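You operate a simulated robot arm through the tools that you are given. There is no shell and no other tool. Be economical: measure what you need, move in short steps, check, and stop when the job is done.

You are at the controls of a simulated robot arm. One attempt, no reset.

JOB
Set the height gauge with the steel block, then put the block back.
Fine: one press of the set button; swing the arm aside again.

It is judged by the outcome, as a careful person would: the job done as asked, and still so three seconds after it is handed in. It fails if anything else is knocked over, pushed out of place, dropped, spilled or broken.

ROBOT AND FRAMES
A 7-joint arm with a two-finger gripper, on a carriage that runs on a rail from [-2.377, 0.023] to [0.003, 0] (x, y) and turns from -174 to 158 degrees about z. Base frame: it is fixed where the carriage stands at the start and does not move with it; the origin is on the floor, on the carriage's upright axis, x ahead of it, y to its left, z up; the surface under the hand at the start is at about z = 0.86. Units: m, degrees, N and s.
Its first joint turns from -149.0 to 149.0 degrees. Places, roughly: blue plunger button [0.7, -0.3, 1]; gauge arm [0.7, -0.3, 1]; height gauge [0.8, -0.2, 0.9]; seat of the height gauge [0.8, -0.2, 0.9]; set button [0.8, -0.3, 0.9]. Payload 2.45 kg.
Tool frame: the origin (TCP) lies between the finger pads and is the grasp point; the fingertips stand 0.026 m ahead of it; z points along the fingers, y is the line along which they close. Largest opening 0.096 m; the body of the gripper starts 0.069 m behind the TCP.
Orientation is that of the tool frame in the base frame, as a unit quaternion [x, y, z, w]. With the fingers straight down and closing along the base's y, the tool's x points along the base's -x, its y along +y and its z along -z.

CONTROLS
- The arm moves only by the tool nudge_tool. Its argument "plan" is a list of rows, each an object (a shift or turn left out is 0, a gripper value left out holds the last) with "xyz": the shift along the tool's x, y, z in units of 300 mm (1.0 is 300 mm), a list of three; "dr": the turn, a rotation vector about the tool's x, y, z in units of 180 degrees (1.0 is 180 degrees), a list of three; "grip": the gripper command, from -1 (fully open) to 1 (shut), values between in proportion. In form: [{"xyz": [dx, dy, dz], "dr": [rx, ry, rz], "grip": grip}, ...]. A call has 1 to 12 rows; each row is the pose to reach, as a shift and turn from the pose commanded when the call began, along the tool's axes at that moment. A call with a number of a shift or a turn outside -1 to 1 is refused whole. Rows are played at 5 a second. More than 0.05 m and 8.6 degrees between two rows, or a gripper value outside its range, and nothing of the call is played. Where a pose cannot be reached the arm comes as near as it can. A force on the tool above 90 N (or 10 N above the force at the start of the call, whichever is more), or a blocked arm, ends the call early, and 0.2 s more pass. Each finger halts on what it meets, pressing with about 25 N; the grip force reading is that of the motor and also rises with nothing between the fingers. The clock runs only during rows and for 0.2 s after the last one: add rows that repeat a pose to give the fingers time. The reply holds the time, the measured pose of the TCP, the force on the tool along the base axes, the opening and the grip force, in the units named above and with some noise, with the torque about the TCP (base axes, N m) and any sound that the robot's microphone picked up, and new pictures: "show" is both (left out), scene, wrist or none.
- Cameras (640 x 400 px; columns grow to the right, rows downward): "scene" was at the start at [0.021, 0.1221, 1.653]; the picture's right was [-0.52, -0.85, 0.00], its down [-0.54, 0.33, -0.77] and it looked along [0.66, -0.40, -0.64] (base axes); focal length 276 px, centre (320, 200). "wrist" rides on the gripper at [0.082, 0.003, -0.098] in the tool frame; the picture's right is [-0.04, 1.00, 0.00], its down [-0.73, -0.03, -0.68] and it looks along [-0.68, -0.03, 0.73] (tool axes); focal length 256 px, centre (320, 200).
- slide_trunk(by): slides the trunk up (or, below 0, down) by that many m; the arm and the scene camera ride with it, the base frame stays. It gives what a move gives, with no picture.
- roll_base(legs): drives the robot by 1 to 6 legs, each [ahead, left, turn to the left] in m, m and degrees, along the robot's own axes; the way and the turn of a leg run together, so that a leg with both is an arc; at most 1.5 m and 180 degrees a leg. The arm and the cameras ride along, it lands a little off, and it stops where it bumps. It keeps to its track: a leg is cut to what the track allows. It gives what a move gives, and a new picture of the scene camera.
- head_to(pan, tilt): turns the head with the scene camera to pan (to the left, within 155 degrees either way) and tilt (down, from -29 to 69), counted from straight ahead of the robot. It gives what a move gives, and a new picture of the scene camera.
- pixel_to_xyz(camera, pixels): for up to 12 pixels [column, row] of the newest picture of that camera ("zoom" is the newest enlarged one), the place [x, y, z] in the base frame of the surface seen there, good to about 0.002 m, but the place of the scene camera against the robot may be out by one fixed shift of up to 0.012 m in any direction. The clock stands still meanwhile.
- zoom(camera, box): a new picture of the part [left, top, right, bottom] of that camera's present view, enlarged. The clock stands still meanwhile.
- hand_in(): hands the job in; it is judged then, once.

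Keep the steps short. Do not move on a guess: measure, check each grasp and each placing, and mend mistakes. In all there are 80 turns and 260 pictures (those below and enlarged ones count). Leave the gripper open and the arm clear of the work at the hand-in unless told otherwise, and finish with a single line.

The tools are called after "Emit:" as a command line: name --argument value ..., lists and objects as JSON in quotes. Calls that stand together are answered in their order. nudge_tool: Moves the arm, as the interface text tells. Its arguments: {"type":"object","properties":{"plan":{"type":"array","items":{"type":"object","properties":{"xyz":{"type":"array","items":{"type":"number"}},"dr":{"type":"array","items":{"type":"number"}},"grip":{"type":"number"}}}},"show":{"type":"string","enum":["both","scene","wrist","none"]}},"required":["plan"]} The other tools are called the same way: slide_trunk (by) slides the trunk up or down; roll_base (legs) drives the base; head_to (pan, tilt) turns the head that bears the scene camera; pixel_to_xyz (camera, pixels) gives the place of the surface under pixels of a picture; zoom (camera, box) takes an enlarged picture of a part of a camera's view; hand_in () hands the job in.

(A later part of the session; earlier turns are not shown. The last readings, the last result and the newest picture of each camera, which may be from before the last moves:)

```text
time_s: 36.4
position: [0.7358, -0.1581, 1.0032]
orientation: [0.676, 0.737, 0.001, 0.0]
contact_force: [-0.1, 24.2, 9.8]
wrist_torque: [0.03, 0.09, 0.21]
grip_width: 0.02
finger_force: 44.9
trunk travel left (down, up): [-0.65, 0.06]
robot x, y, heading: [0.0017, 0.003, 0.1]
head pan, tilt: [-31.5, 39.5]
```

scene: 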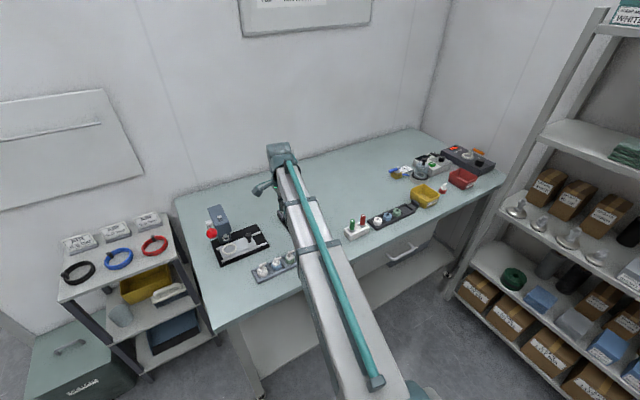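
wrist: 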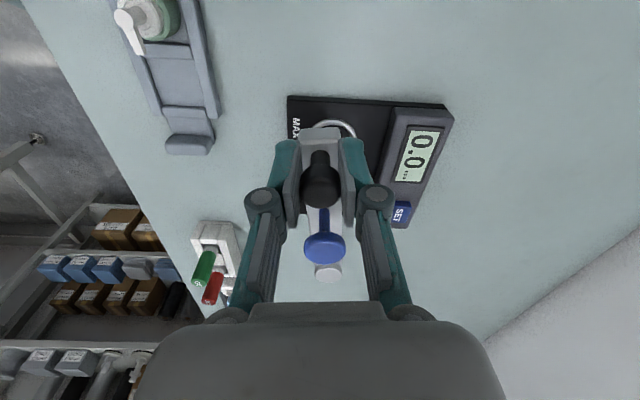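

At ~85° with a 24 N radial push outward (small radius error). Finish the last 5° while easing 1.5 mm outward.

Emit:
nudge_tool --plan '[{"xyz": [0.005, 0.0, 0]}, {"xyz": [0.0045, 0.018, 0], "dr": [0, 0, 0.014]}, {"xyz": [0.0034, 0.0362, 0], "dr": [0, 0, 0.0278]}, {"xyz": [0.0034, 0.0362, 0], "dr": [0, 0, 0.0278]}]' --show "wrist"

Emit:
zoom --camera "wrist" --box '[220, 90, 460, 290]'

```text
time_s: 37.4
position: [0.746, -0.1565, 1.0049]
orientation: [0.707, 0.707, 0.0, 0.0]
contact_force: [-0.4, 14.1, 8.4]
wrist_torque: [0.87, -0.01, -0.03]
grip_width: 0.0204
finger_force: 44.5
trunk travel left (down, up): [-0.65, 0.06]
robot x, y, heading: [-0.0017, -0.0007, -0.2]
head pan, tilt: [-31.5, 39.5]
```

wrist: 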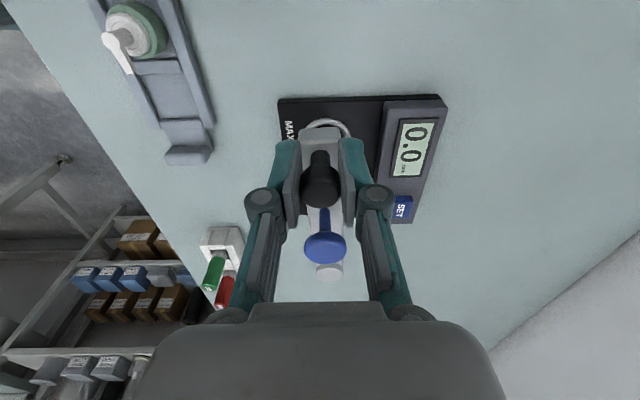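

```text
2.00 times, centred on (340, 190) of wrist
```

zoom: 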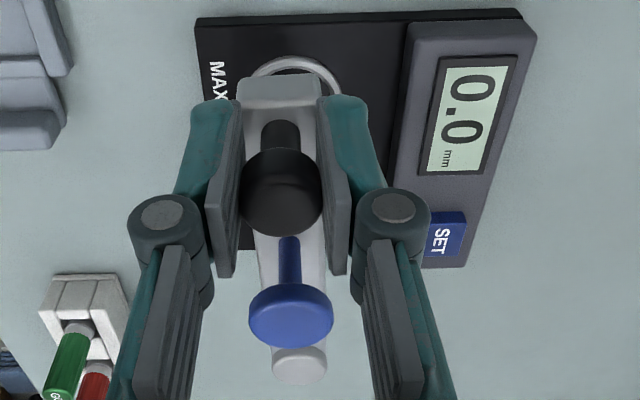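

The arm points along +y toward the seat. Release and raise, then measure the alignment.

Emit:
nudge_tool --plan '[{"grip": 0.4}, {"grip": 0.1}, {"grip": 0.0}, {"xyz": [0, 0, -0.1]}, {"xyz": [0, 0, -0.25]}, {"xyz": [0, 0, -0.4]}, {"xyz": [0, 0, -0.4]}]' --show "wrist"

Emit:
zoom --camera "wrist" --box '[240, 40, 440, 240]'

```text
time_s: 39.0
position: [0.7458, -0.1574, 1.1235]
orientation: [0.707, 0.707, 0.0, -0.001]
contact_force: [-0.6, -0.1, 0.4]
wrist_torque: [0.03, 0.02, 0.02]
grip_width: 0.048
finger_force: 0.2
trunk travel left (down, up): [-0.65, 0.06]
robot x, y, heading: [0.0017, -0.0024, 0.1]
head pan, tilt: [-31.5, 39.5]
```

wrist: 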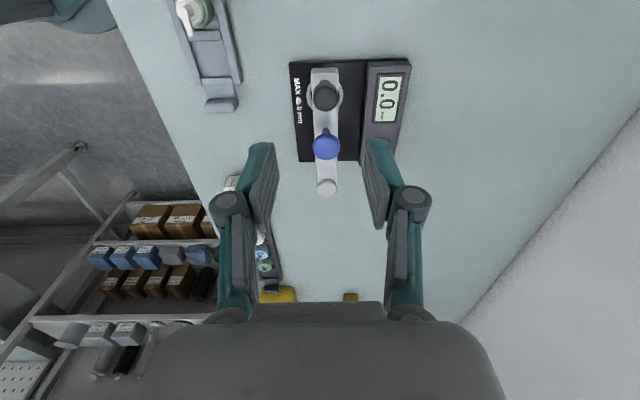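

```text
2.00 times, centred on (340, 140) of wrist
```

zoom: 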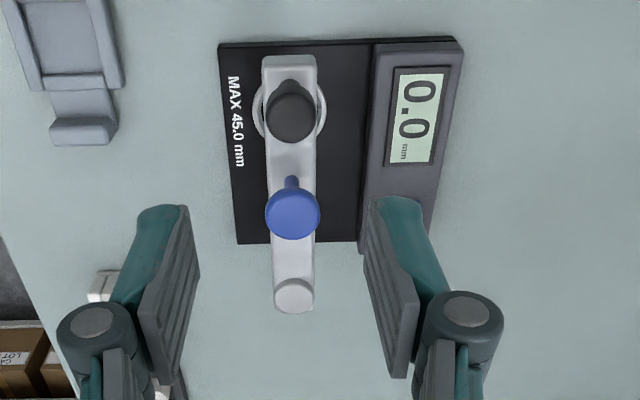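

Emit:
pixel_to_xyz --camera "wrist" --pixels '[[325, 95], [313, 98], [338, 98], [326, 147], [313, 147], [339, 147], [327, 188], [318, 188], [336, 188], [313, 75], [337, 75], [388, 100]]'

Emit:
pixel_to_xyz --camera "wrist" --pixels '[[314, 87], [339, 87], [314, 128], [338, 128], [317, 175], [337, 175], [309, 95], [341, 95]]'

```text
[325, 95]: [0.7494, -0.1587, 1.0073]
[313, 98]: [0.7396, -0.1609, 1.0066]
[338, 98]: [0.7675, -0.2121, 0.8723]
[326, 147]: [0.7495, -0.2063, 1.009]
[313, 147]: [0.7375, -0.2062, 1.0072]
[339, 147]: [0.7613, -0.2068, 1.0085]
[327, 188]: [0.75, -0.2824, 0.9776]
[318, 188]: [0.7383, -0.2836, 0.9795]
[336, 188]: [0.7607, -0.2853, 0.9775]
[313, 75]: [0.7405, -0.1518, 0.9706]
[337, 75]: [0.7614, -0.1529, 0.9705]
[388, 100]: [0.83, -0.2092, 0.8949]
```

```text
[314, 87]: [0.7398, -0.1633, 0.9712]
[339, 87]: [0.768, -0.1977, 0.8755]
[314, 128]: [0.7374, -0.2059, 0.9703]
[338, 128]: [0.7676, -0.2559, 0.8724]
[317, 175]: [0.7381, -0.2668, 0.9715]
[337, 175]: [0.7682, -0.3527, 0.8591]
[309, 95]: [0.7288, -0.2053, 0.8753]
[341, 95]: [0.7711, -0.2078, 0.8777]
```

Plunger at (0.7495, −0.2065), top 1.0085, exactly over the seat; the arm is aligned. Close the fingers, move over the plunger and descend to ~3 mm above it.

Emit:
nudge_tool --plan '[{"xyz": [-0.05, 0.005, 0], "grip": 0.4}, {"xyz": [-0.163, 0.012, 0], "grip": 1}, {"xyz": [-0.163, 0.012, 0]}, {"xyz": [-0.163, 0.012, 0.1]}, {"xyz": [-0.163, 0.012, 0.2]}, {"xyz": [-0.163, 0.012, 0.285]}, {"xyz": [-0.163, 0.012, 0.285]}]'

Emit:
zoom --camera "wrist" --box '[240, 60, 440, 260]'

```text
time_s: 40.6
position: [0.7503, -0.2084, 1.0354]
orientation: [0.707, 0.707, 0.0, 0.0]
contact_force: [0.8, -0.3, -0.8]
wrist_torque: [0.03, 0.01, 0.03]
grip_width: 0.0002
finger_force: 24.8
trunk travel left (down, up): [-0.65, 0.06]
robot x, y, heading: [-0.004, 0.0016, 0.1]
head pan, tilt: [-31.5, 39.5]
```

scene: 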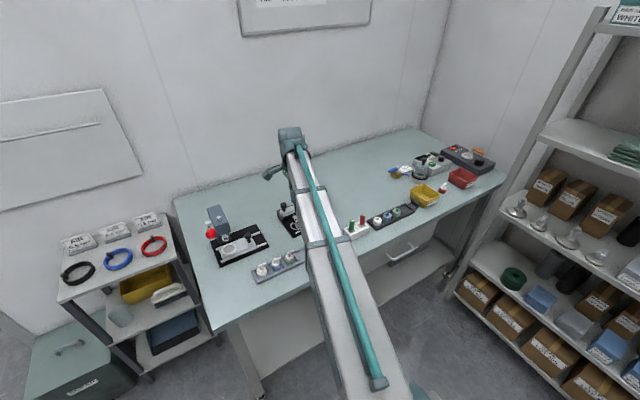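
wrist: 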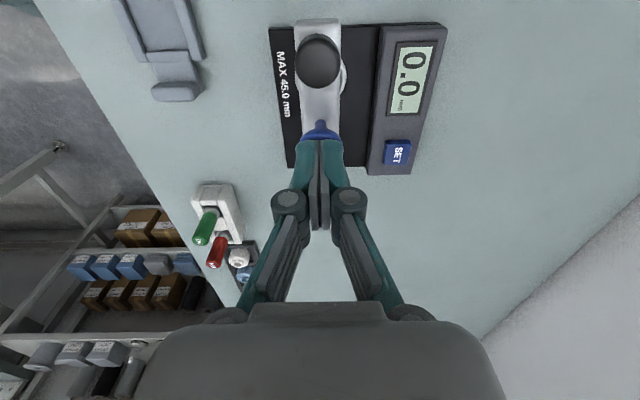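

```text
2.00 times, centred on (340, 160) of wrist
```

zoom: 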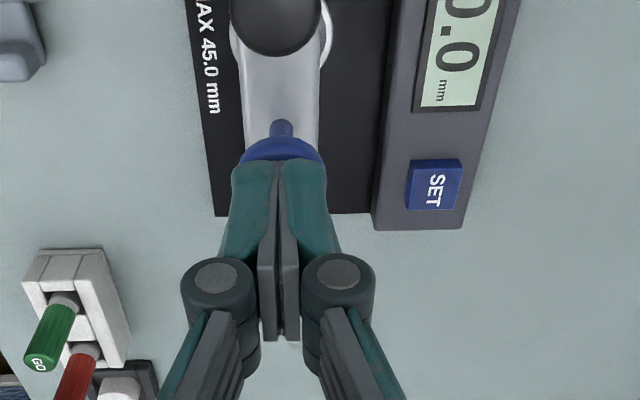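

Fingertips are centred on the plunger. Push down in 2 mm steps, 10 mm first.

Emit:
nudge_tool --plan '[{"xyz": [0, 0, 0.0067]}, {"xyz": [0, 0, 0.0133]}, {"xyz": [0, 0, 0.02]}, {"xyz": [0, 0, 0.0267]}, {"xyz": [0, 0, 0.0333]}, {"xyz": [0, 0, 0.0333]}]' --show "wrist"

```text
time_s: 42.0
position: [0.7493, -0.2084, 1.0283]
orientation: [0.708, 0.707, 0.0, 0.0]
contact_force: [-0.5, -0.2, 0.5]
wrist_torque: [0.01, 0.02, 0.01]
grip_width: 0.006
finger_force: 28.5
trunk travel left (down, up): [-0.65, 0.06]
robot x, y, heading: [0.0006, -0.0008, 0.1]
head pan, tilt: [-31.5, 39.5]
```

wrist: 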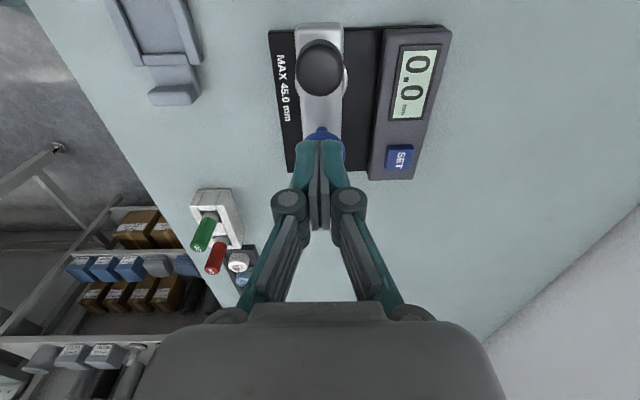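

The fingers spread by 6 mm, with little force, perhaps on the domed head. I'll look closely before pressing further.

Emit:
zoom --camera "wrist" --box '[270, 100, 370, 200]'

Emit:
nudge_tool --plan '[{"xyz": [0, 0, 0.005]}, {"xyz": [0, 0, 0.01]}, {"xyz": [0, 0, 0.01]}]' --show "wrist"

Emit:
zoom --camera "wrist" --box '[270, 100, 370, 200]'

```text
4.00 times, centred on (320, 150) of wrist
```

zoom: 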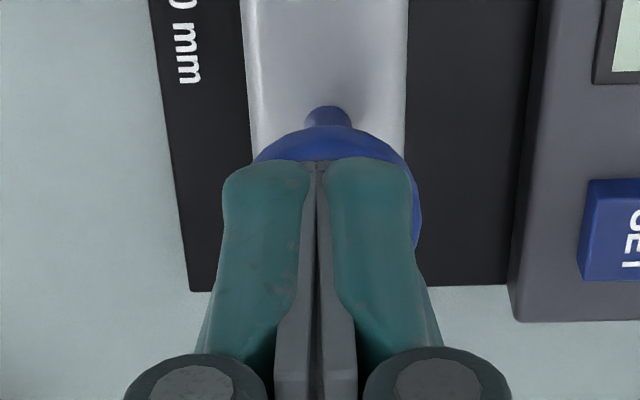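

```text
time_s: 42.8
position: [0.7495, -0.2076, 1.0237]
orientation: [0.707, 0.707, 0.0, 0.0]
contact_force: [0.5, 0.3, 2.3]
wrist_torque: [0.01, 0.0, 0.01]
grip_width: 0.0058
finger_force: 28.0
trunk travel left (down, up): [-0.65, 0.06]
robot x, y, heading: [0.0, -0.002, 0.0]
head pan, tilt: [-31.5, 39.5]
```

wrist: 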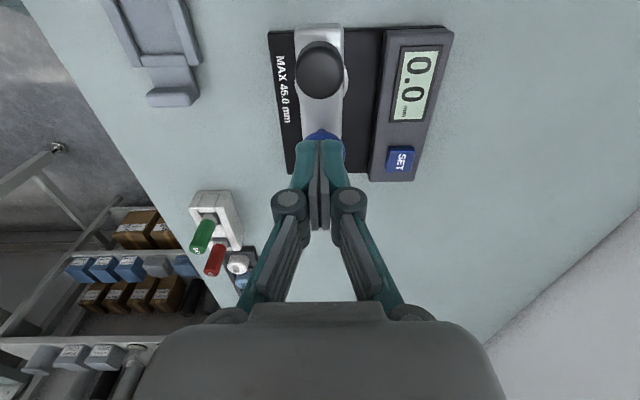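

```text
4.00 times, centred on (320, 150) of wrist
```

zoom: 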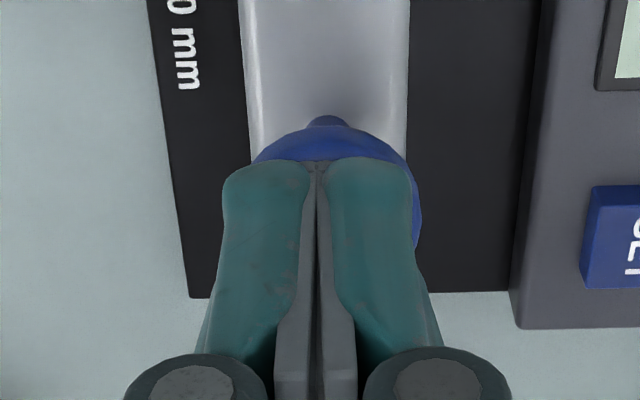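

The plunger goes down with a light spring (~2 N). Continue 2 mm at a time until it meets the block.

Emit:
nudge_tool --plan '[{"xyz": [0, 0, 0.0067]}, {"xyz": [0, 0, 0.0133]}, {"xyz": [0, 0, 0.0133]}]' --show "wrist"

```text
time_s: 43.6
position: [0.75, -0.207, 1.0212]
orientation: [0.707, 0.707, 0.0, 0.0]
contact_force: [0.0, 0.8, 2.2]
wrist_torque: [0.03, 0.02, 0.01]
grip_width: 0.0061
finger_force: 29.1
trunk travel left (down, up): [-0.65, 0.06]
robot x, y, heading: [-0.0019, 0.0006, -0.1]
head pan, tilt: [-31.5, 39.5]
```

wrist: 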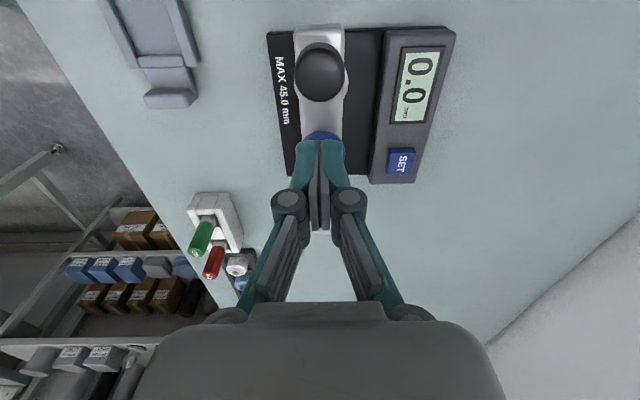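

Emit:
nudge_tool --plan '[{"xyz": [0, 0, 0.0067]}, {"xyz": [0, 0, 0.0133]}, {"xyz": [0, 0, 0.0133]}]' --show "none"

Emit:
nudge_tool --plan '[{"xyz": [0, 0, 0.005]}, {"xyz": [0, 0, 0.01]}, {"xyz": [0, 0, 0.01]}]' --show "wrist"

```text
time_s: 44.4
position: [0.748, -0.2079, 1.0187]
orientation: [0.707, 0.708, 0.001, 0.0]
contact_force: [1.1, 0.0, 1.6]
wrist_torque: [0.0, -0.03, 0.0]
grip_width: 0.0059
finger_force: 28.6
trunk travel left (down, up): [-0.65, 0.06]
robot x, y, heading: [0.002, -0.0017, 0.3]
head pan, tilt: [-31.5, 39.5]
```

```text
time_s: 45.2
position: [0.7492, -0.207, 1.0147]
orientation: [0.707, 0.707, 0.0, 0.0]
contact_force: [0.7, -0.9, 3.4]
wrist_torque: [0.0, 0.0, -0.01]
grip_width: 0.0061
finger_force: 28.3
trunk travel left (down, up): [-0.65, 0.06]
robot x, y, heading: [0.0048, 0.0023, 0.0]
head pan, tilt: [-31.5, 39.5]
```

wrist: 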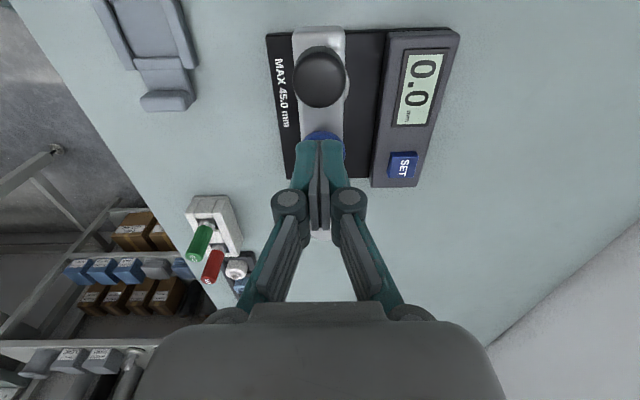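

Still a light load. Continue in 1 mm steps looking for the force rise.

Emit:
nudge_tool --plan '[{"xyz": [0, 0, 0.0033]}, {"xyz": [0, 0, 0.0067]}, {"xyz": [0, 0, 0.0067]}]' --show "none"

Emit:
nudge_tool --plan '[{"xyz": [0, 0, 0.0033]}, {"xyz": [0, 0, 0.0033]}]' --show "wrist"

Emit:
zoom --camera "wrist" --box '[240, 20, 480, 200]'

```text
time_s: 46.0
position: [0.749, -0.2078, 1.0115]
orientation: [0.707, 0.707, 0.0, 0.001]
contact_force: [0.1, -1.5, 2.9]
wrist_torque: [-0.06, 0.0, -0.03]
grip_width: 0.0061
finger_force: 28.4
trunk travel left (down, up): [-0.65, 0.06]
robot x, y, heading: [0.0034, 0.0024, -0.1]
head pan, tilt: [-31.5, 39.5]
heard: click
```

```text
time_s: 46.6
position: [0.749, -0.2065, 1.0103]
orientation: [0.707, 0.707, 0.0, 0.0]
contact_force: [-0.3, -0.8, 2.8]
wrist_torque: [-0.05, 0.01, -0.01]
grip_width: 0.0061
finger_force: 28.2
trunk travel left (down, up): [-0.65, 0.06]
robot x, y, heading: [-0.0016, 0.0018, -0.1]
head pan, tilt: [-31.5, 39.5]
```

wrist: 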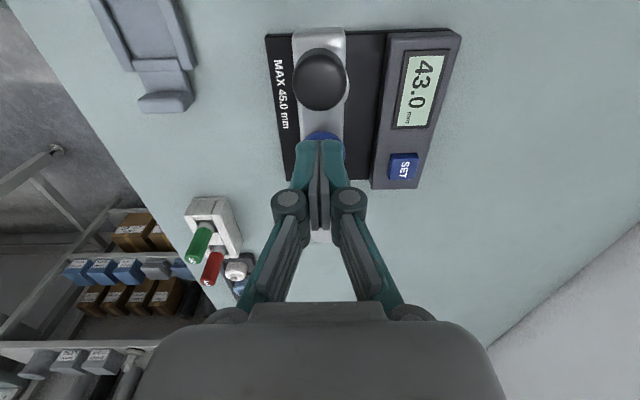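

```text
2.22 times, centred on (360, 110) of wrist
```

zoom: 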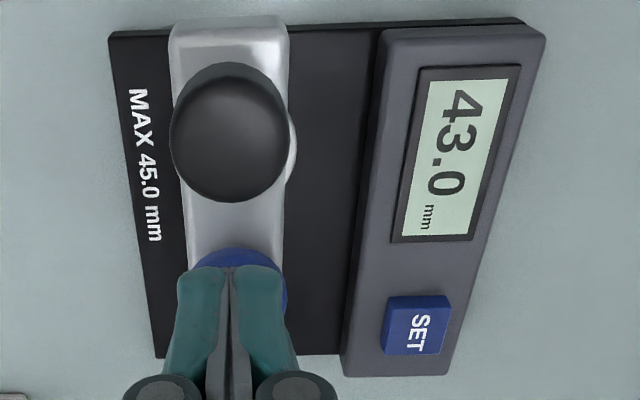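

Click heard; the display now reads 43.0 mm (not yet set). Raise and see whether the plunger and the reading stay.

Emit:
nudge_tool --plan '[{"xyz": [0, 0, -0.03]}, {"xyz": [0, 0, -0.06]}, {"xyz": [0, 0, -0.15]}, {"xyz": [0, 0, -0.3]}, {"xyz": [0, 0, -0.3]}]'

Emit:
zoom --camera "wrist" --box '[240, 20, 480, 200]'

Emit:
pixel_to_xyz --camera "wrist" --pixels '[[322, 132], [400, 142], [405, 135]]'

```text
time_s: 47.8
position: [0.7507, -0.2063, 1.1003]
orientation: [0.707, 0.707, 0.001, 0.001]
contact_force: [-0.5, -0.2, -0.2]
wrist_torque: [-0.01, 0.02, -0.01]
grip_width: 0.0
finger_force: 28.6
trunk travel left (down, up): [-0.65, 0.06]
robot x, y, heading: [-0.0031, 0.0012, -0.3]
head pan, tilt: [-31.5, 39.5]
```

scene: 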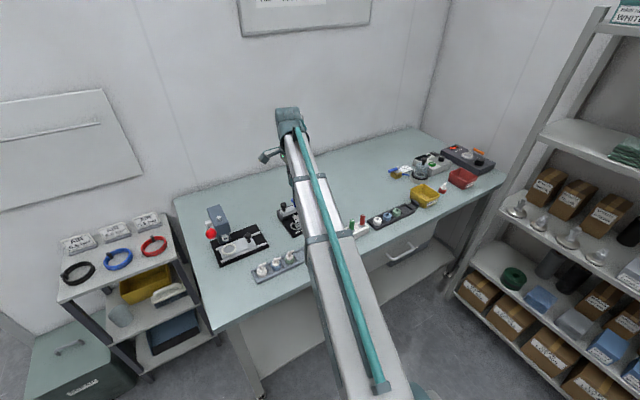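
wrist: 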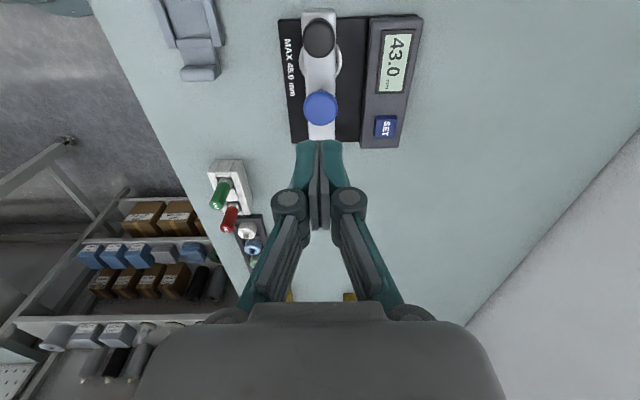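

```text
2.22 times, centred on (360, 110) of wrist
```

zoom: 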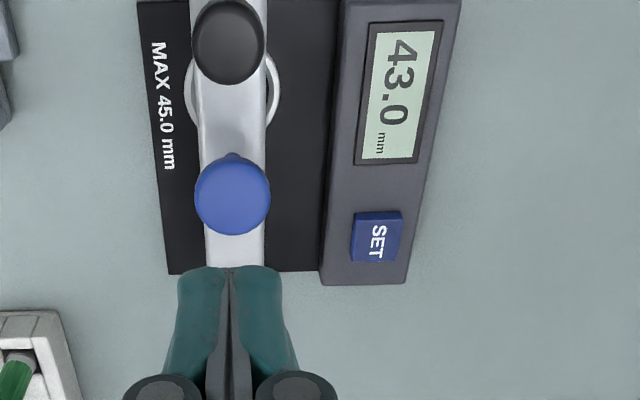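

```text
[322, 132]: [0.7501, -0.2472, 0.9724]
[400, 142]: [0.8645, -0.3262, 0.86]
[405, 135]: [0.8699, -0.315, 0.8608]
```

Reading holds at 43.0. Measure plunger head and SET button.

Emit:
pixel_to_xyz --camera "zoom" --pixels '[[232, 200], [200, 200], [268, 200], [377, 240], [357, 240], [400, 240], [377, 215], [377, 258]]'

```text
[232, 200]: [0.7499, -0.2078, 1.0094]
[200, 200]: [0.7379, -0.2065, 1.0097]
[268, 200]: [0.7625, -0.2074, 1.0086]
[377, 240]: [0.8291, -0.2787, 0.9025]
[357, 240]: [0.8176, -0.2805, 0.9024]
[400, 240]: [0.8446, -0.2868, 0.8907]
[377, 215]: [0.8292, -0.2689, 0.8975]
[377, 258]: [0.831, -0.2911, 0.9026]
```

The plunger sprang back (head 1.009) and the reading is held. Now go over SET at (0.829, −0.280), stop ~5 mm above it.

Emit:
nudge_tool --plan '[{"xyz": [0, 0.13, 0]}, {"xyz": [0, 0.263, 0]}, {"xyz": [-0.12, 0.263, 0]}, {"xyz": [-0.243, 0.263, 0]}, {"xyz": [-0.243, 0.263, 0.15]}, {"xyz": [-0.243, 0.263, 0.3]}, {"xyz": [-0.243, 0.263, 0.45]}, {"xyz": [-0.243, 0.263, 0.55]}, {"xyz": [-0.243, 0.263, 0.55]}]' --show "wrist"

Emit:
zoom --camera "wrist" --box '[220, 40, 420, 240]'

```text
time_s: 49.8
position: [0.8269, -0.2776, 0.9344]
orientation: [0.708, 0.706, -0.001, -0.001]
contact_force: [0.1, 0.4, 0.1]
wrist_torque: [-0.02, 0.01, -0.01]
grip_width: 0.0001
finger_force: 28.6
trunk travel left (down, up): [-0.65, 0.06]
robot x, y, heading: [-0.0006, -0.0028, -0.2]
head pan, tilt: [-31.5, 39.5]
```

wrist: 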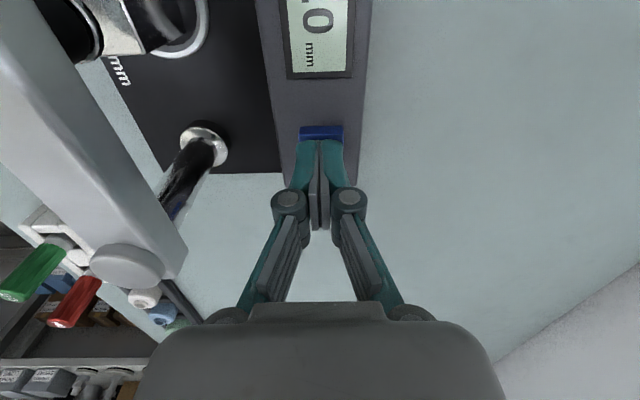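

```text
2.00 times, centred on (320, 140) of wrist
```

zoom: 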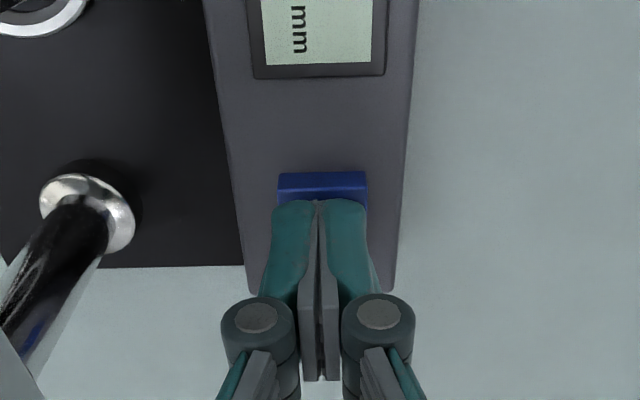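

Aligned over SET. Push down 7 mm in small steps and listen for the click.

Emit:
nudge_tool --plan '[{"xyz": [0, 0, 0.01]}, {"xyz": [0, 0, 0.016]}, {"xyz": [0, 0, 0.02]}, {"xyz": [0, 0, 0.0235]}, {"xyz": [0, 0, 0.0235]}]' --show "wrist"

```text
time_s: 51.0
position: [0.8285, -0.28, 0.9294]
orientation: [0.707, 0.707, 0.0, -0.001]
contact_force: [-1.0, -0.3, 0.0]
wrist_torque: [-0.03, 0.0, 0.0]
grip_width: 0.0
finger_force: 28.6
trunk travel left (down, up): [-0.65, 0.06]
robot x, y, heading: [-0.0024, 0.0004, 0.0]
head pan, tilt: [-31.5, 39.5]
```

wrist: 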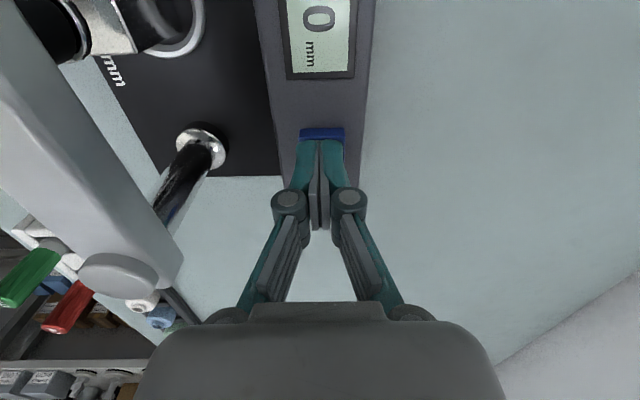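

No contact yet (z 0.929). Continue another 2.4 mm.

Emit:
nudge_tool --plan '[{"xyz": [0, 0, 0.004]}, {"xyz": [0, 0, 0.008]}, {"xyz": [0, 0, 0.008]}]' --show "none"

```text
time_s: 51.8
position: [0.8285, -0.2813, 0.9265]
orientation: [0.707, 0.707, 0.001, 0.0]
contact_force: [0.1, 0.2, 0.1]
wrist_torque: [0.01, 0.02, -0.01]
grip_width: 0.0059
finger_force: 28.9
trunk travel left (down, up): [-0.65, 0.06]
robot x, y, heading: [-0.003, -0.0024, -0.2]
head pan, tilt: [-31.5, 39.5]
```

Contact has begun (fingers nudged apart). Continue 1.5 mm.

Emit:
nudge_tool --plan '[{"xyz": [0, 0, 0.003]}, {"xyz": [0, 0, 0.005]}, {"xyz": [0, 0, 0.005]}]' --show "none"

```text
time_s: 52.6
position: [0.8284, -0.2799, 0.9235]
orientation: [0.707, 0.707, 0.0, -0.001]
contact_force: [0.1, -0.9, 2.0]
wrist_torque: [0.04, 0.0, 0.01]
grip_width: 0.0061
finger_force: 29.2
trunk travel left (down, up): [-0.65, 0.06]
robot x, y, heading: [0.0013, 0.0029, -0.1]
head pan, tilt: [-31.5, 39.5]
```

Emit:
nudge_tool --plan '[{"xyz": [0, 0, 0.002]}, {"xyz": [0, 0, 0.004]}, {"xyz": [0, 0, 0.004]}]' --show "wrist"

```text
time_s: 53.4
position: [0.8296, -0.2797, 0.9233]
orientation: [0.707, 0.707, 0.0, 0.001]
contact_force: [-0.5, -0.7, 2.3]
wrist_torque: [-0.02, 0.04, 0.02]
grip_width: 0.0062
finger_force: 28.3
trunk travel left (down, up): [-0.65, 0.06]
robot x, y, heading: [-0.0016, 0.0011, -0.2]
head pan, tilt: [-31.5, 39.5]
heard: click
```

wrist: 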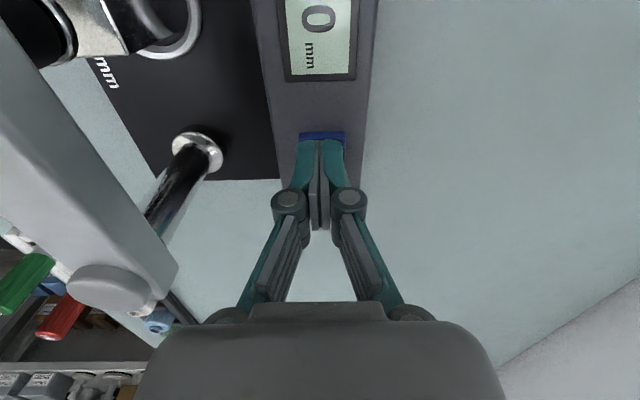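

Click heard. Lift straight away and read the display.

Emit:
nudge_tool --plan '[{"xyz": [0, 0, -0.05]}, {"xyz": [0, 0, -0.15]}, {"xyz": [0, 0, -0.3]}, {"xyz": [0, 0, -0.45]}, {"xyz": [0, 0, -0.6]}, {"xyz": [0, 0, -0.6]}]' --show "wrist"

Emit:
zoom --camera "wrist" --box '[200, 0, 400, 160]'

```text
time_s: 54.8
position: [0.8275, -0.2814, 1.1039]
orientation: [0.707, 0.708, -0.001, 0.0]
contact_force: [0.2, 0.4, 0.5]
wrist_torque: [0.0, -0.05, 0.05]
grip_width: 0.0
finger_force: 28.9
trunk travel left (down, up): [-0.65, 0.06]
robot x, y, heading: [-0.0018, -0.0003, 0.2]
head pan, tilt: [-31.5, 39.5]
```

wrist: 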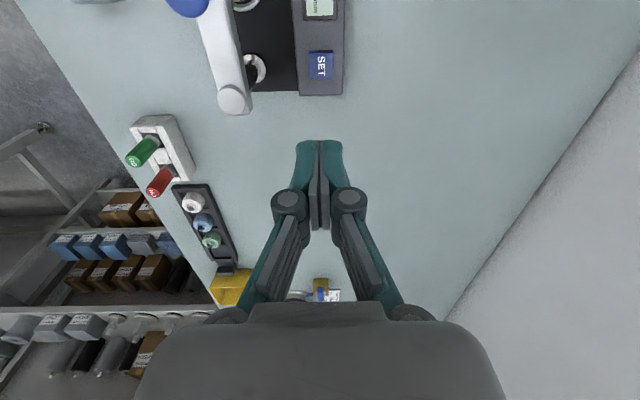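

```text
2.50 times, centred on (300, 80) of wrist
```

zoom: 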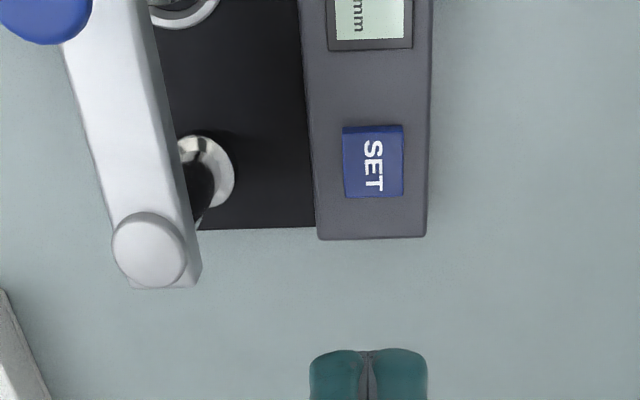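

The display is out of view. Move above the handle knob (0.7495, −0.159) opening the gripper to ~45 mm, and read the display there.

Emit:
nudge_tool --plan '[{"xyz": [0.13, 0, 0], "grip": 0.1}, {"xyz": [0.27, 0, 0]}, {"xyz": [0.407, 0, 0]}, {"xyz": [0.407, -0.13, 0]}, {"xyz": [0.407, -0.262, 0]}, {"xyz": [0.407, -0.262, 0]}]' --show "wrist"

Emit:
zoom --camera "wrist" --box '[240, 20, 440, 220]'

```text
time_s: 56.2
position: [0.7496, -0.1591, 1.1042]
orientation: [0.707, 0.707, 0.0, 0.0]
contact_force: [0.5, 0.0, -0.6]
wrist_torque: [-0.01, -0.02, -0.02]
grip_width: 0.043
finger_force: 0.2
trunk travel left (down, up): [-0.65, 0.06]
robot x, y, heading: [-0.0003, 0.0019, 0.1]
head pan, tilt: [-31.5, 39.5]
```

wrist: 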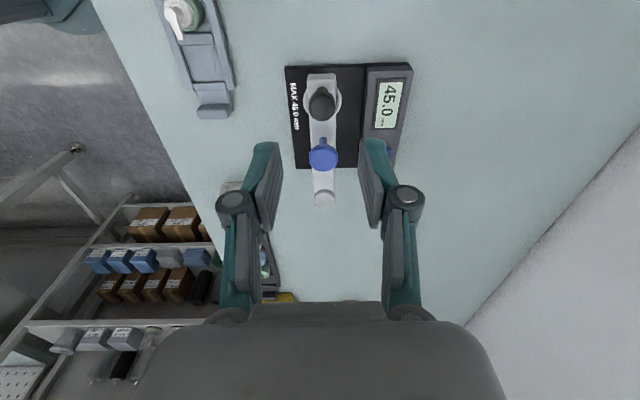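

```text
2.00 times, centred on (340, 120) of wrist
```

zoom: 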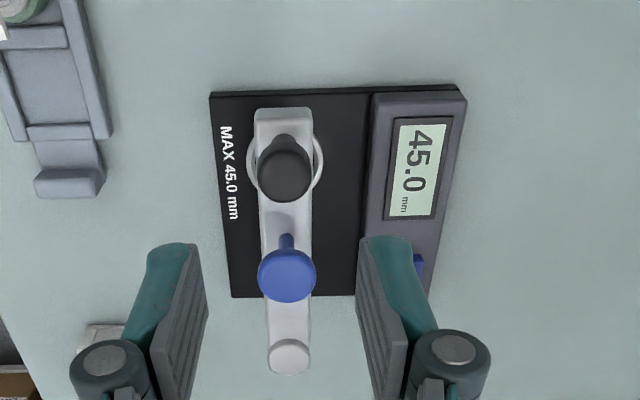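

Display reads 45.0 mm: set. Now descend on the knob and grip it to swing the arm back.

Emit:
nudge_tool --plan '[{"xyz": [0, 0, 0.15]}, {"xyz": [0, 0, 0.28]}, {"xyz": [0, 0, 0.333]}, {"xyz": [0, 0, 0.333]}, {"xyz": [0, 0, 0.333], "grip": 0.4}, {"xyz": [0, 0, 0.333], "grip": 0.7}, {"xyz": [0, 0, 0.333]}]' --show "wrist"

```text
time_s: 57.8
position: [0.7486, -0.1574, 1.003]
orientation: [0.707, 0.707, 0.0, 0.0]
contact_force: [1.0, -0.4, -2.0]
wrist_torque: [0.04, 0.03, -0.05]
grip_width: 0.0202
finger_force: 45.1
trunk travel left (down, up): [-0.65, 0.06]
robot x, y, heading: [-0.0004, 0.0021, -0.2]
head pan, tilt: [-31.5, 39.5]
```

wrist: 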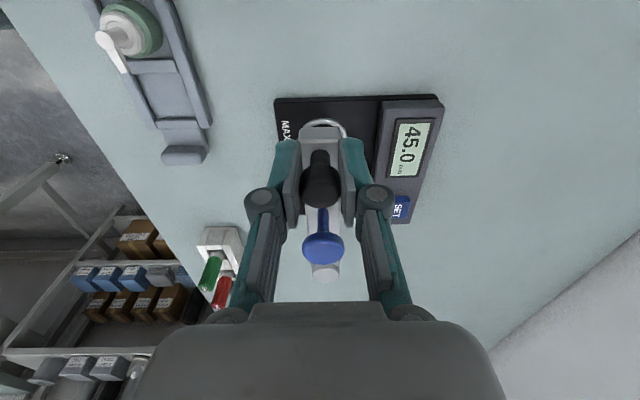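

Gripped. Swing the arm back along the arc, 84° first.

Emit:
nudge_tool --plan '[{"xyz": [-0.0032, -0.0514, 0], "dr": [0, 0, -0.0389]}, {"xyz": [-0.0125, -0.1021, 0], "dr": [0, 0, -0.0778]}, {"xyz": [-0.028, -0.1512, 0], "dr": [0, 0, -0.1167]}, {"xyz": [-0.0494, -0.1981, 0], "dr": [0, 0, -0.1556]}, {"xyz": [-0.0763, -0.242, 0], "dr": [0, 0, -0.1944]}, {"xyz": [-0.1084, -0.2824, 0], "dr": [0, 0, -0.2333]}, {"xyz": [-0.1451, -0.3185, 0], "dr": [0, 0, -0.2722]}, {"xyz": [-0.186, -0.3498, 0], "dr": [0, 0, -0.3111]}, {"xyz": [-0.2304, -0.376, 0], "dr": [0, 0, -0.35]}, {"xyz": [-0.2777, -0.3966, 0], "dr": [0, 0, -0.3889]}, {"xyz": [-0.3271, -0.4112, 0], "dr": [0, 0, -0.4278]}, {"xyz": [-0.3779, -0.4197, 0], "dr": [0, 0, -0.4667]}]' --show "wrist"

```text
time_s: 60.4
position: [0.6234, -0.2723, 1.0037]
orientation: [0.052, 0.999, 0.0, -0.001]
contact_force: [-14.1, 1.7, -15.9]
wrist_torque: [0.28, 1.13, -0.05]
grip_width: 0.0201
finger_force: 45.4
trunk travel left (down, up): [-0.65, 0.06]
robot x, y, heading: [0.0038, -0.0018, 0.1]
head pan, tilt: [-31.5, 39.5]
```

wrist: 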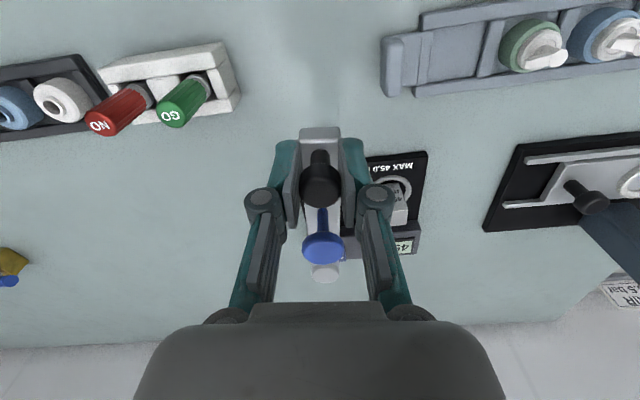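

Finish the last 6°, then release and rise.

Emit:
nudge_tool --plan '[{"xyz": [0.002, -0.022, 0], "dr": [0, 0, -0.0167]}, {"xyz": [0.001, -0.0441, 0], "dr": [0, 0, -0.0333]}, {"xyz": [0.001, -0.0441, 0], "dr": [0, 0, -0.0333]}, {"xyz": [0.001, -0.0441, 0], "dr": [0, 0, -0.0333], "grip": 0.4}, {"xyz": [0.001, -0.0441, 0], "dr": [0, 0, -0.0333], "grip": 0.1}, {"xyz": [0.001, -0.0441, 0], "dr": [0, 0, -0.0333]}, {"xyz": [0.001, -0.0441, -0.1], "dr": [0, 0, -0.0333]}, {"xyz": [0.001, -0.0441, -0.25], "dr": [0, 0, -0.0333]}, {"xyz": [0.001, -0.0441, -0.4], "dr": [0, 0, -0.0333]}, {"xyz": [0.001, -0.0441, -0.4], "dr": [0, 0, -0.0333]}]' --show "wrist"

Emit:
zoom --camera "wrist" --box '[260, 60, 440, 220]'

Emit:
pixel_to_xyz --camera "wrist" --pixels '[[319, 105], [321, 150], [322, 192]]'

```text
time_s: 62.6
position: [0.6244, -0.2841, 1.1257]
orientation: [0.0, 1.0, 0.0, 0.001]
contact_force: [-0.1, 0.3, 0.2]
wrist_torque: [0.01, -0.03, 0.0]
grip_width: 0.0433
finger_force: 0.1
trunk travel left (down, up): [-0.65, 0.06]
robot x, y, heading: [0.0, 0.0014, 0.1]
head pan, tilt: [-31.5, 39.5]
```

wrist: 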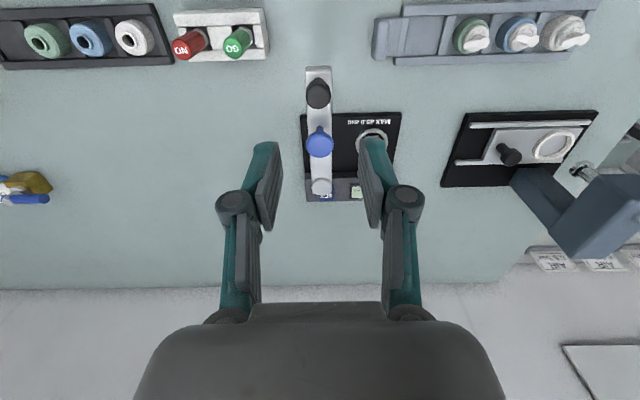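

```text
2.50 times, centred on (350, 140) of wrist
```

zoom: 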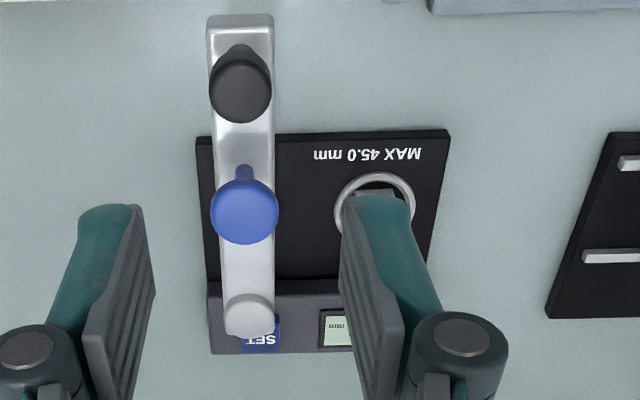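

```text
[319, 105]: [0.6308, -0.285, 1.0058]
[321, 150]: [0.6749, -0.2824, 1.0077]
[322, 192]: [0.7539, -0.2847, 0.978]
```

The arm is back aside where it began. Return above the seat with the 90° turn.

Emit:
nudge_tool --plan '[{"xyz": [0, 0.08, 0], "dr": [0, 0, 0.045]}, {"xyz": [0, 0.16, 0], "dr": [0, 0, 0.09]}, {"xyz": [0, 0.257, 0], "dr": [0, 0, 0.135]}, {"xyz": [-0.08, 0.257, 0], "dr": [0, 0, 0.18]}, {"xyz": [-0.16, 0.257, 0], "dr": [0, 0, 0.225]}, {"xyz": [-0.24, 0.257, 0], "dr": [0, 0, 0.27]}, {"xyz": [-0.32, 0.257, 0], "dr": [0, 0, 0.315]}, {"xyz": [-0.4, 0.257, 0], "dr": [0, 0, 0.36]}, {"xyz": [-0.419, 0.257, 0], "dr": [0, 0, 0.405]}, {"xyz": [-0.419, 0.257, 0], "dr": [0, 0, 0.45]}, {"xyz": [-0.419, 0.257, 0], "dr": [0, 0, 0.495]}, {"xyz": [-0.419, 0.257, 0], "dr": [0, 0, 0.5]}]' --show "wrist"

Emit:
zoom --camera "wrist" --box '[260, 0, 440, 160]'

```text
time_s: 65.2
position: [0.748, -0.2065, 1.1245]
orientation: [0.708, 0.706, 0.0, 0.0]
contact_force: [-0.2, -0.3, -0.3]
wrist_torque: [0.01, -0.01, 0.0]
grip_width: 0.0432
finger_force: 0.0
trunk travel left (down, up): [-0.65, 0.06]
robot x, y, heading: [-0.0042, 0.0008, 0.2]
head pan, tilt: [-31.5, 39.5]
```

wrist: 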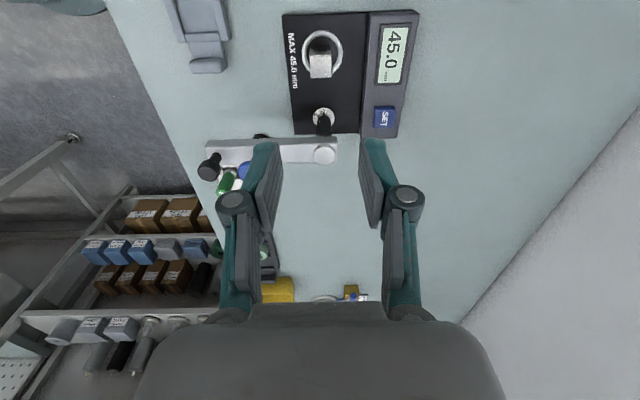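

```text
2.50 times, centred on (350, 80) of wrist
```

zoom: 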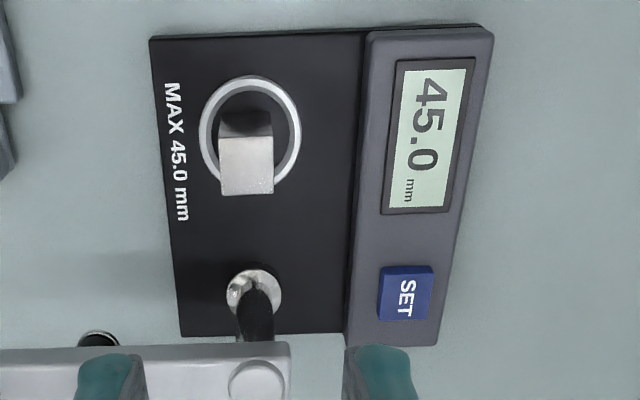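

Emit:
pixel_to_xyz --camera "zoom" --pixels '[[246, 166], [225, 166], [269, 166], [246, 144], [247, 188]]'

```text
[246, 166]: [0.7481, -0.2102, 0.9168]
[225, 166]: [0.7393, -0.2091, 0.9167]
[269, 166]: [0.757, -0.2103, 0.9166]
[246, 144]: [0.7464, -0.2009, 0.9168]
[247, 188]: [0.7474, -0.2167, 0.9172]
```

Block stands straight at (0.748, −0.209). Descend to z≈0.904 around it and close.

Emit:
nudge_tool --plan '[{"xyz": [-0.007, 0, 0.15]}, {"xyz": [-0.007, 0, 0.3]}, {"xyz": [-0.007, 0, 0.45]}, {"xyz": [-0.007, 0, 0.6]}, {"xyz": [-0.007, 0, 0.68]}, {"xyz": [-0.007, 0, 0.735]}, {"xyz": [-0.007, 0, 0.735]}, {"xyz": [-0.007, 0, 0.735], "grip": 0.4}, {"xyz": [-0.007, 0, 0.735], "grip": 1}, {"xyz": [-0.007, 0, 0.735]}, {"xyz": [-0.007, 0, 0.735]}, {"xyz": [-0.007, 0, 0.735]}]' --show "wrist"

```text
time_s: 67.8
position: [0.749, -0.2085, 0.9023]
orientation: [0.707, 0.708, -0.001, 0.001]
contact_force: [0.1, 0.2, 0.1]
wrist_torque: [-0.01, 0.02, -0.03]
grip_width: 0.0234
finger_force: 25.2
trunk travel left (down, up): [-0.65, 0.06]
robot x, y, heading: [-0.0022, -0.0012, -0.0]
head pan, tilt: [-31.5, 39.5]
```

wrist: 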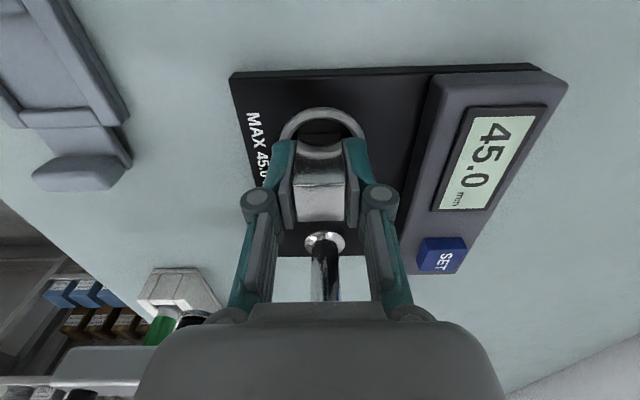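

Gripped. Lift slowly 70 mm.

Emit:
nudge_tool --plan '[{"xyz": [0, 0, -0.005]}, {"xyz": [0, 0, -0.015]}, {"xyz": [0, 0, -0.03]}, {"xyz": [0, 0, -0.05]}, {"xyz": [0, 0, -0.08]}, {"xyz": [0, 0, -0.12]}, {"xyz": [0, 0, -0.16]}, {"xyz": [0, 0, -0.2]}, {"xyz": [0, 0, -0.225]}, {"xyz": [0, 0, -0.235]}, {"xyz": [0, 0, -0.235]}]' --show "wrist"

```text
time_s: 70.2
position: [0.7472, -0.2103, 0.975]
orientation: [0.707, 0.707, 0.0, 0.0]
contact_force: [-0.2, 0.2, -2.2]
wrist_torque: [0.02, 0.05, 0.02]
grip_width: 0.0235
finger_force: 24.8
trunk travel left (down, up): [-0.65, 0.06]
robot x, y, heading: [0.0007, 0.0011, -0.0]
head pan, tilt: [-31.5, 39.5]
```

wrist: 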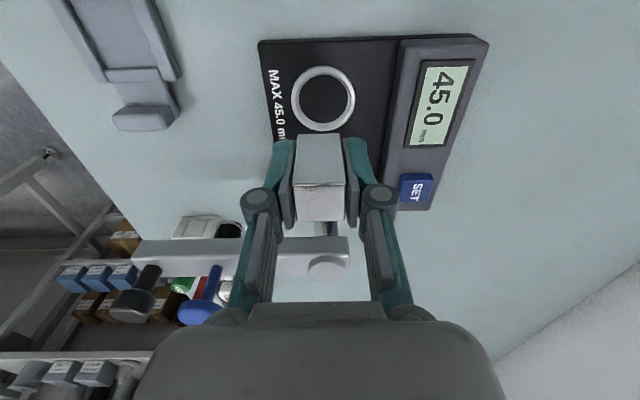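

Held. Move +x to 0.827, then back −y to −0.342.

Emit:
nudge_tool --plan '[{"xyz": [0, 0.03, 0]}, {"xyz": [0, 0.08, 0]}, {"xyz": [0, 0.13, 0]}, {"xyz": [0, 0.18, 0]}, {"xyz": [0, 0.23, 0]}, {"xyz": [0, 0.263, 0]}, {"xyz": [0, 0.263, 0]}]' --show "none"

Emit:
nudge_tool --plan '[{"xyz": [-0.03, 0, 0]}, {"xyz": [-0.08, 0, 0]}, {"xyz": [-0.13, 0, 0]}, {"xyz": [-0.18, 0, 0]}, {"xyz": [-0.23, 0, 0]}, {"xyz": [-0.28, 0, 0]}, {"xyz": [-0.33, 0, 0]}, {"xyz": [-0.38, 0, 0]}, {"xyz": [-0.42, 0, 0]}, {"xyz": [-0.443, 0, 0]}, {"xyz": [-0.443, 0, 0]}]' --show "wrist"

```text
time_s: 71.8
position: [0.8277, -0.2101, 0.9746]
orientation: [0.707, 0.707, 0.0, 0.0]
contact_force: [0.0, 0.2, -2.1]
wrist_torque: [0.02, 0.01, 0.0]
grip_width: 0.0236
finger_force: 25.1
trunk travel left (down, up): [-0.65, 0.06]
robot x, y, heading: [0.0018, -0.0032, -0.0]
head pan, tilt: [-31.5, 39.5]
```

```text
time_s: 74.2
position: [0.8265, -0.3422, 0.9738]
orientation: [0.707, 0.707, 0.0, 0.0]
contact_force: [0.3, 1.3, -2.2]
wrist_torque: [0.03, 0.01, -0.01]
grip_width: 0.0234
finger_force: 25.0
trunk travel left (down, up): [-0.65, 0.06]
robot x, y, heading: [-0.0002, -0.0006, -0.2]
head pan, tilt: [-31.5, 39.5]
```

wrist: 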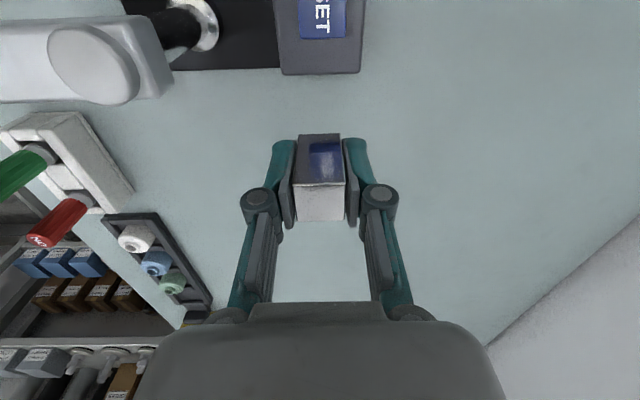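

At the original spot. Lower to z≈0.894, then creep.

Emit:
nudge_tool --plan '[{"xyz": [0, 0, 0.03]}, {"xyz": [0, 0, 0.08]}, {"xyz": [0, 0, 0.13]}, {"xyz": [0, 0, 0.18]}, {"xyz": [0, 0, 0.22]}, {"xyz": [0, 0, 0.25]}, {"xyz": [0, 0, 0.265]}, {"xyz": [0, 0, 0.265]}]' --show "wrist"

Emit:
nudge_tool --plan '[{"xyz": [0, 0, 0.003]}, {"xyz": [0, 0, 0.005]}, {"xyz": [0, 0, 0.005]}]' --show "none"

```text
time_s: 76.0
position: [0.8282, -0.3424, 0.8953]
orientation: [0.707, 0.707, 0.0, 0.0]
contact_force: [-1.0, -0.3, -2.1]
wrist_torque: [0.01, -0.04, 0.0]
grip_width: 0.0237
finger_force: 25.0
trunk travel left (down, up): [-0.65, 0.06]
robot x, y, heading: [0.0007, -0.0018, 0.2]
head pan, tilt: [-31.5, 39.5]
```

wrist: 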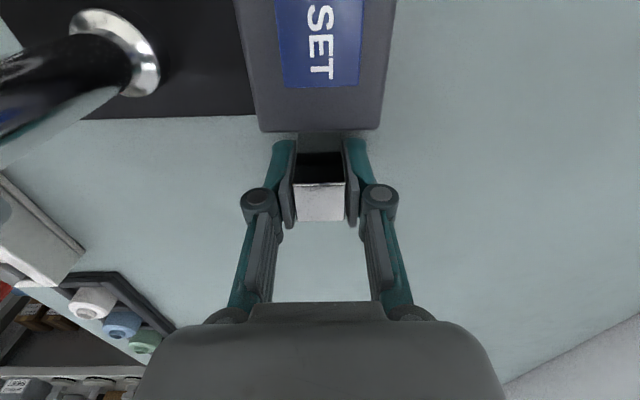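

```text
time_s: 76.8
position: [0.8264, -0.3434, 0.8925]
orientation: [0.707, 0.707, -0.001, 0.0]
contact_force: [0.2, 0.1, -2.3]
wrist_torque: [-0.02, -0.03, -0.01]
grip_width: 0.0235
finger_force: 24.9
trunk travel left (down, up): [-0.65, 0.06]
robot x, y, heading: [0.0003, 0.001, 0.1]
head pan, tilt: [-31.5, 39.5]
```

Emit:
nudge_tool --plan '[{"xyz": [0, 0, 0.003]}, {"xyz": [0, 0, 0.005]}, {"xyz": [0, 0, 0.005]}]' --show "none"

```text
time_s: 77.6
position: [0.8275, -0.3425, 0.8909]
orientation: [0.708, 0.707, 0.0, 0.0]
contact_force: [-0.1, 0.4, -1.9]
wrist_torque: [0.05, 0.0, -0.03]
grip_width: 0.0236
finger_force: 24.6
trunk travel left (down, up): [-0.65, 0.06]
robot x, y, heading: [0.0006, -0.0016, 0.1]
head pan, tilt: [-31.5, 39.5]
```

Emit:
nudge_tool --plan '[{"xyz": [0, 0, 0.002]}, {"xyz": [0, 0, 0.004]}, {"xyz": [0, 0, 0.004]}]' --show "none"

```text
time_s: 78.4
position: [0.8255, -0.3425, 0.8913]
orientation: [0.707, 0.707, 0.0, 0.0]
contact_force: [0.5, 0.0, -0.5]
wrist_torque: [0.01, -0.02, 0.0]
grip_width: 0.0235
finger_force: 25.1
trunk travel left (down, up): [-0.65, 0.06]
robot x, y, heading: [-0.0002, 0.003, -0.1]
head pan, tilt: [-31.5, 39.5]
```

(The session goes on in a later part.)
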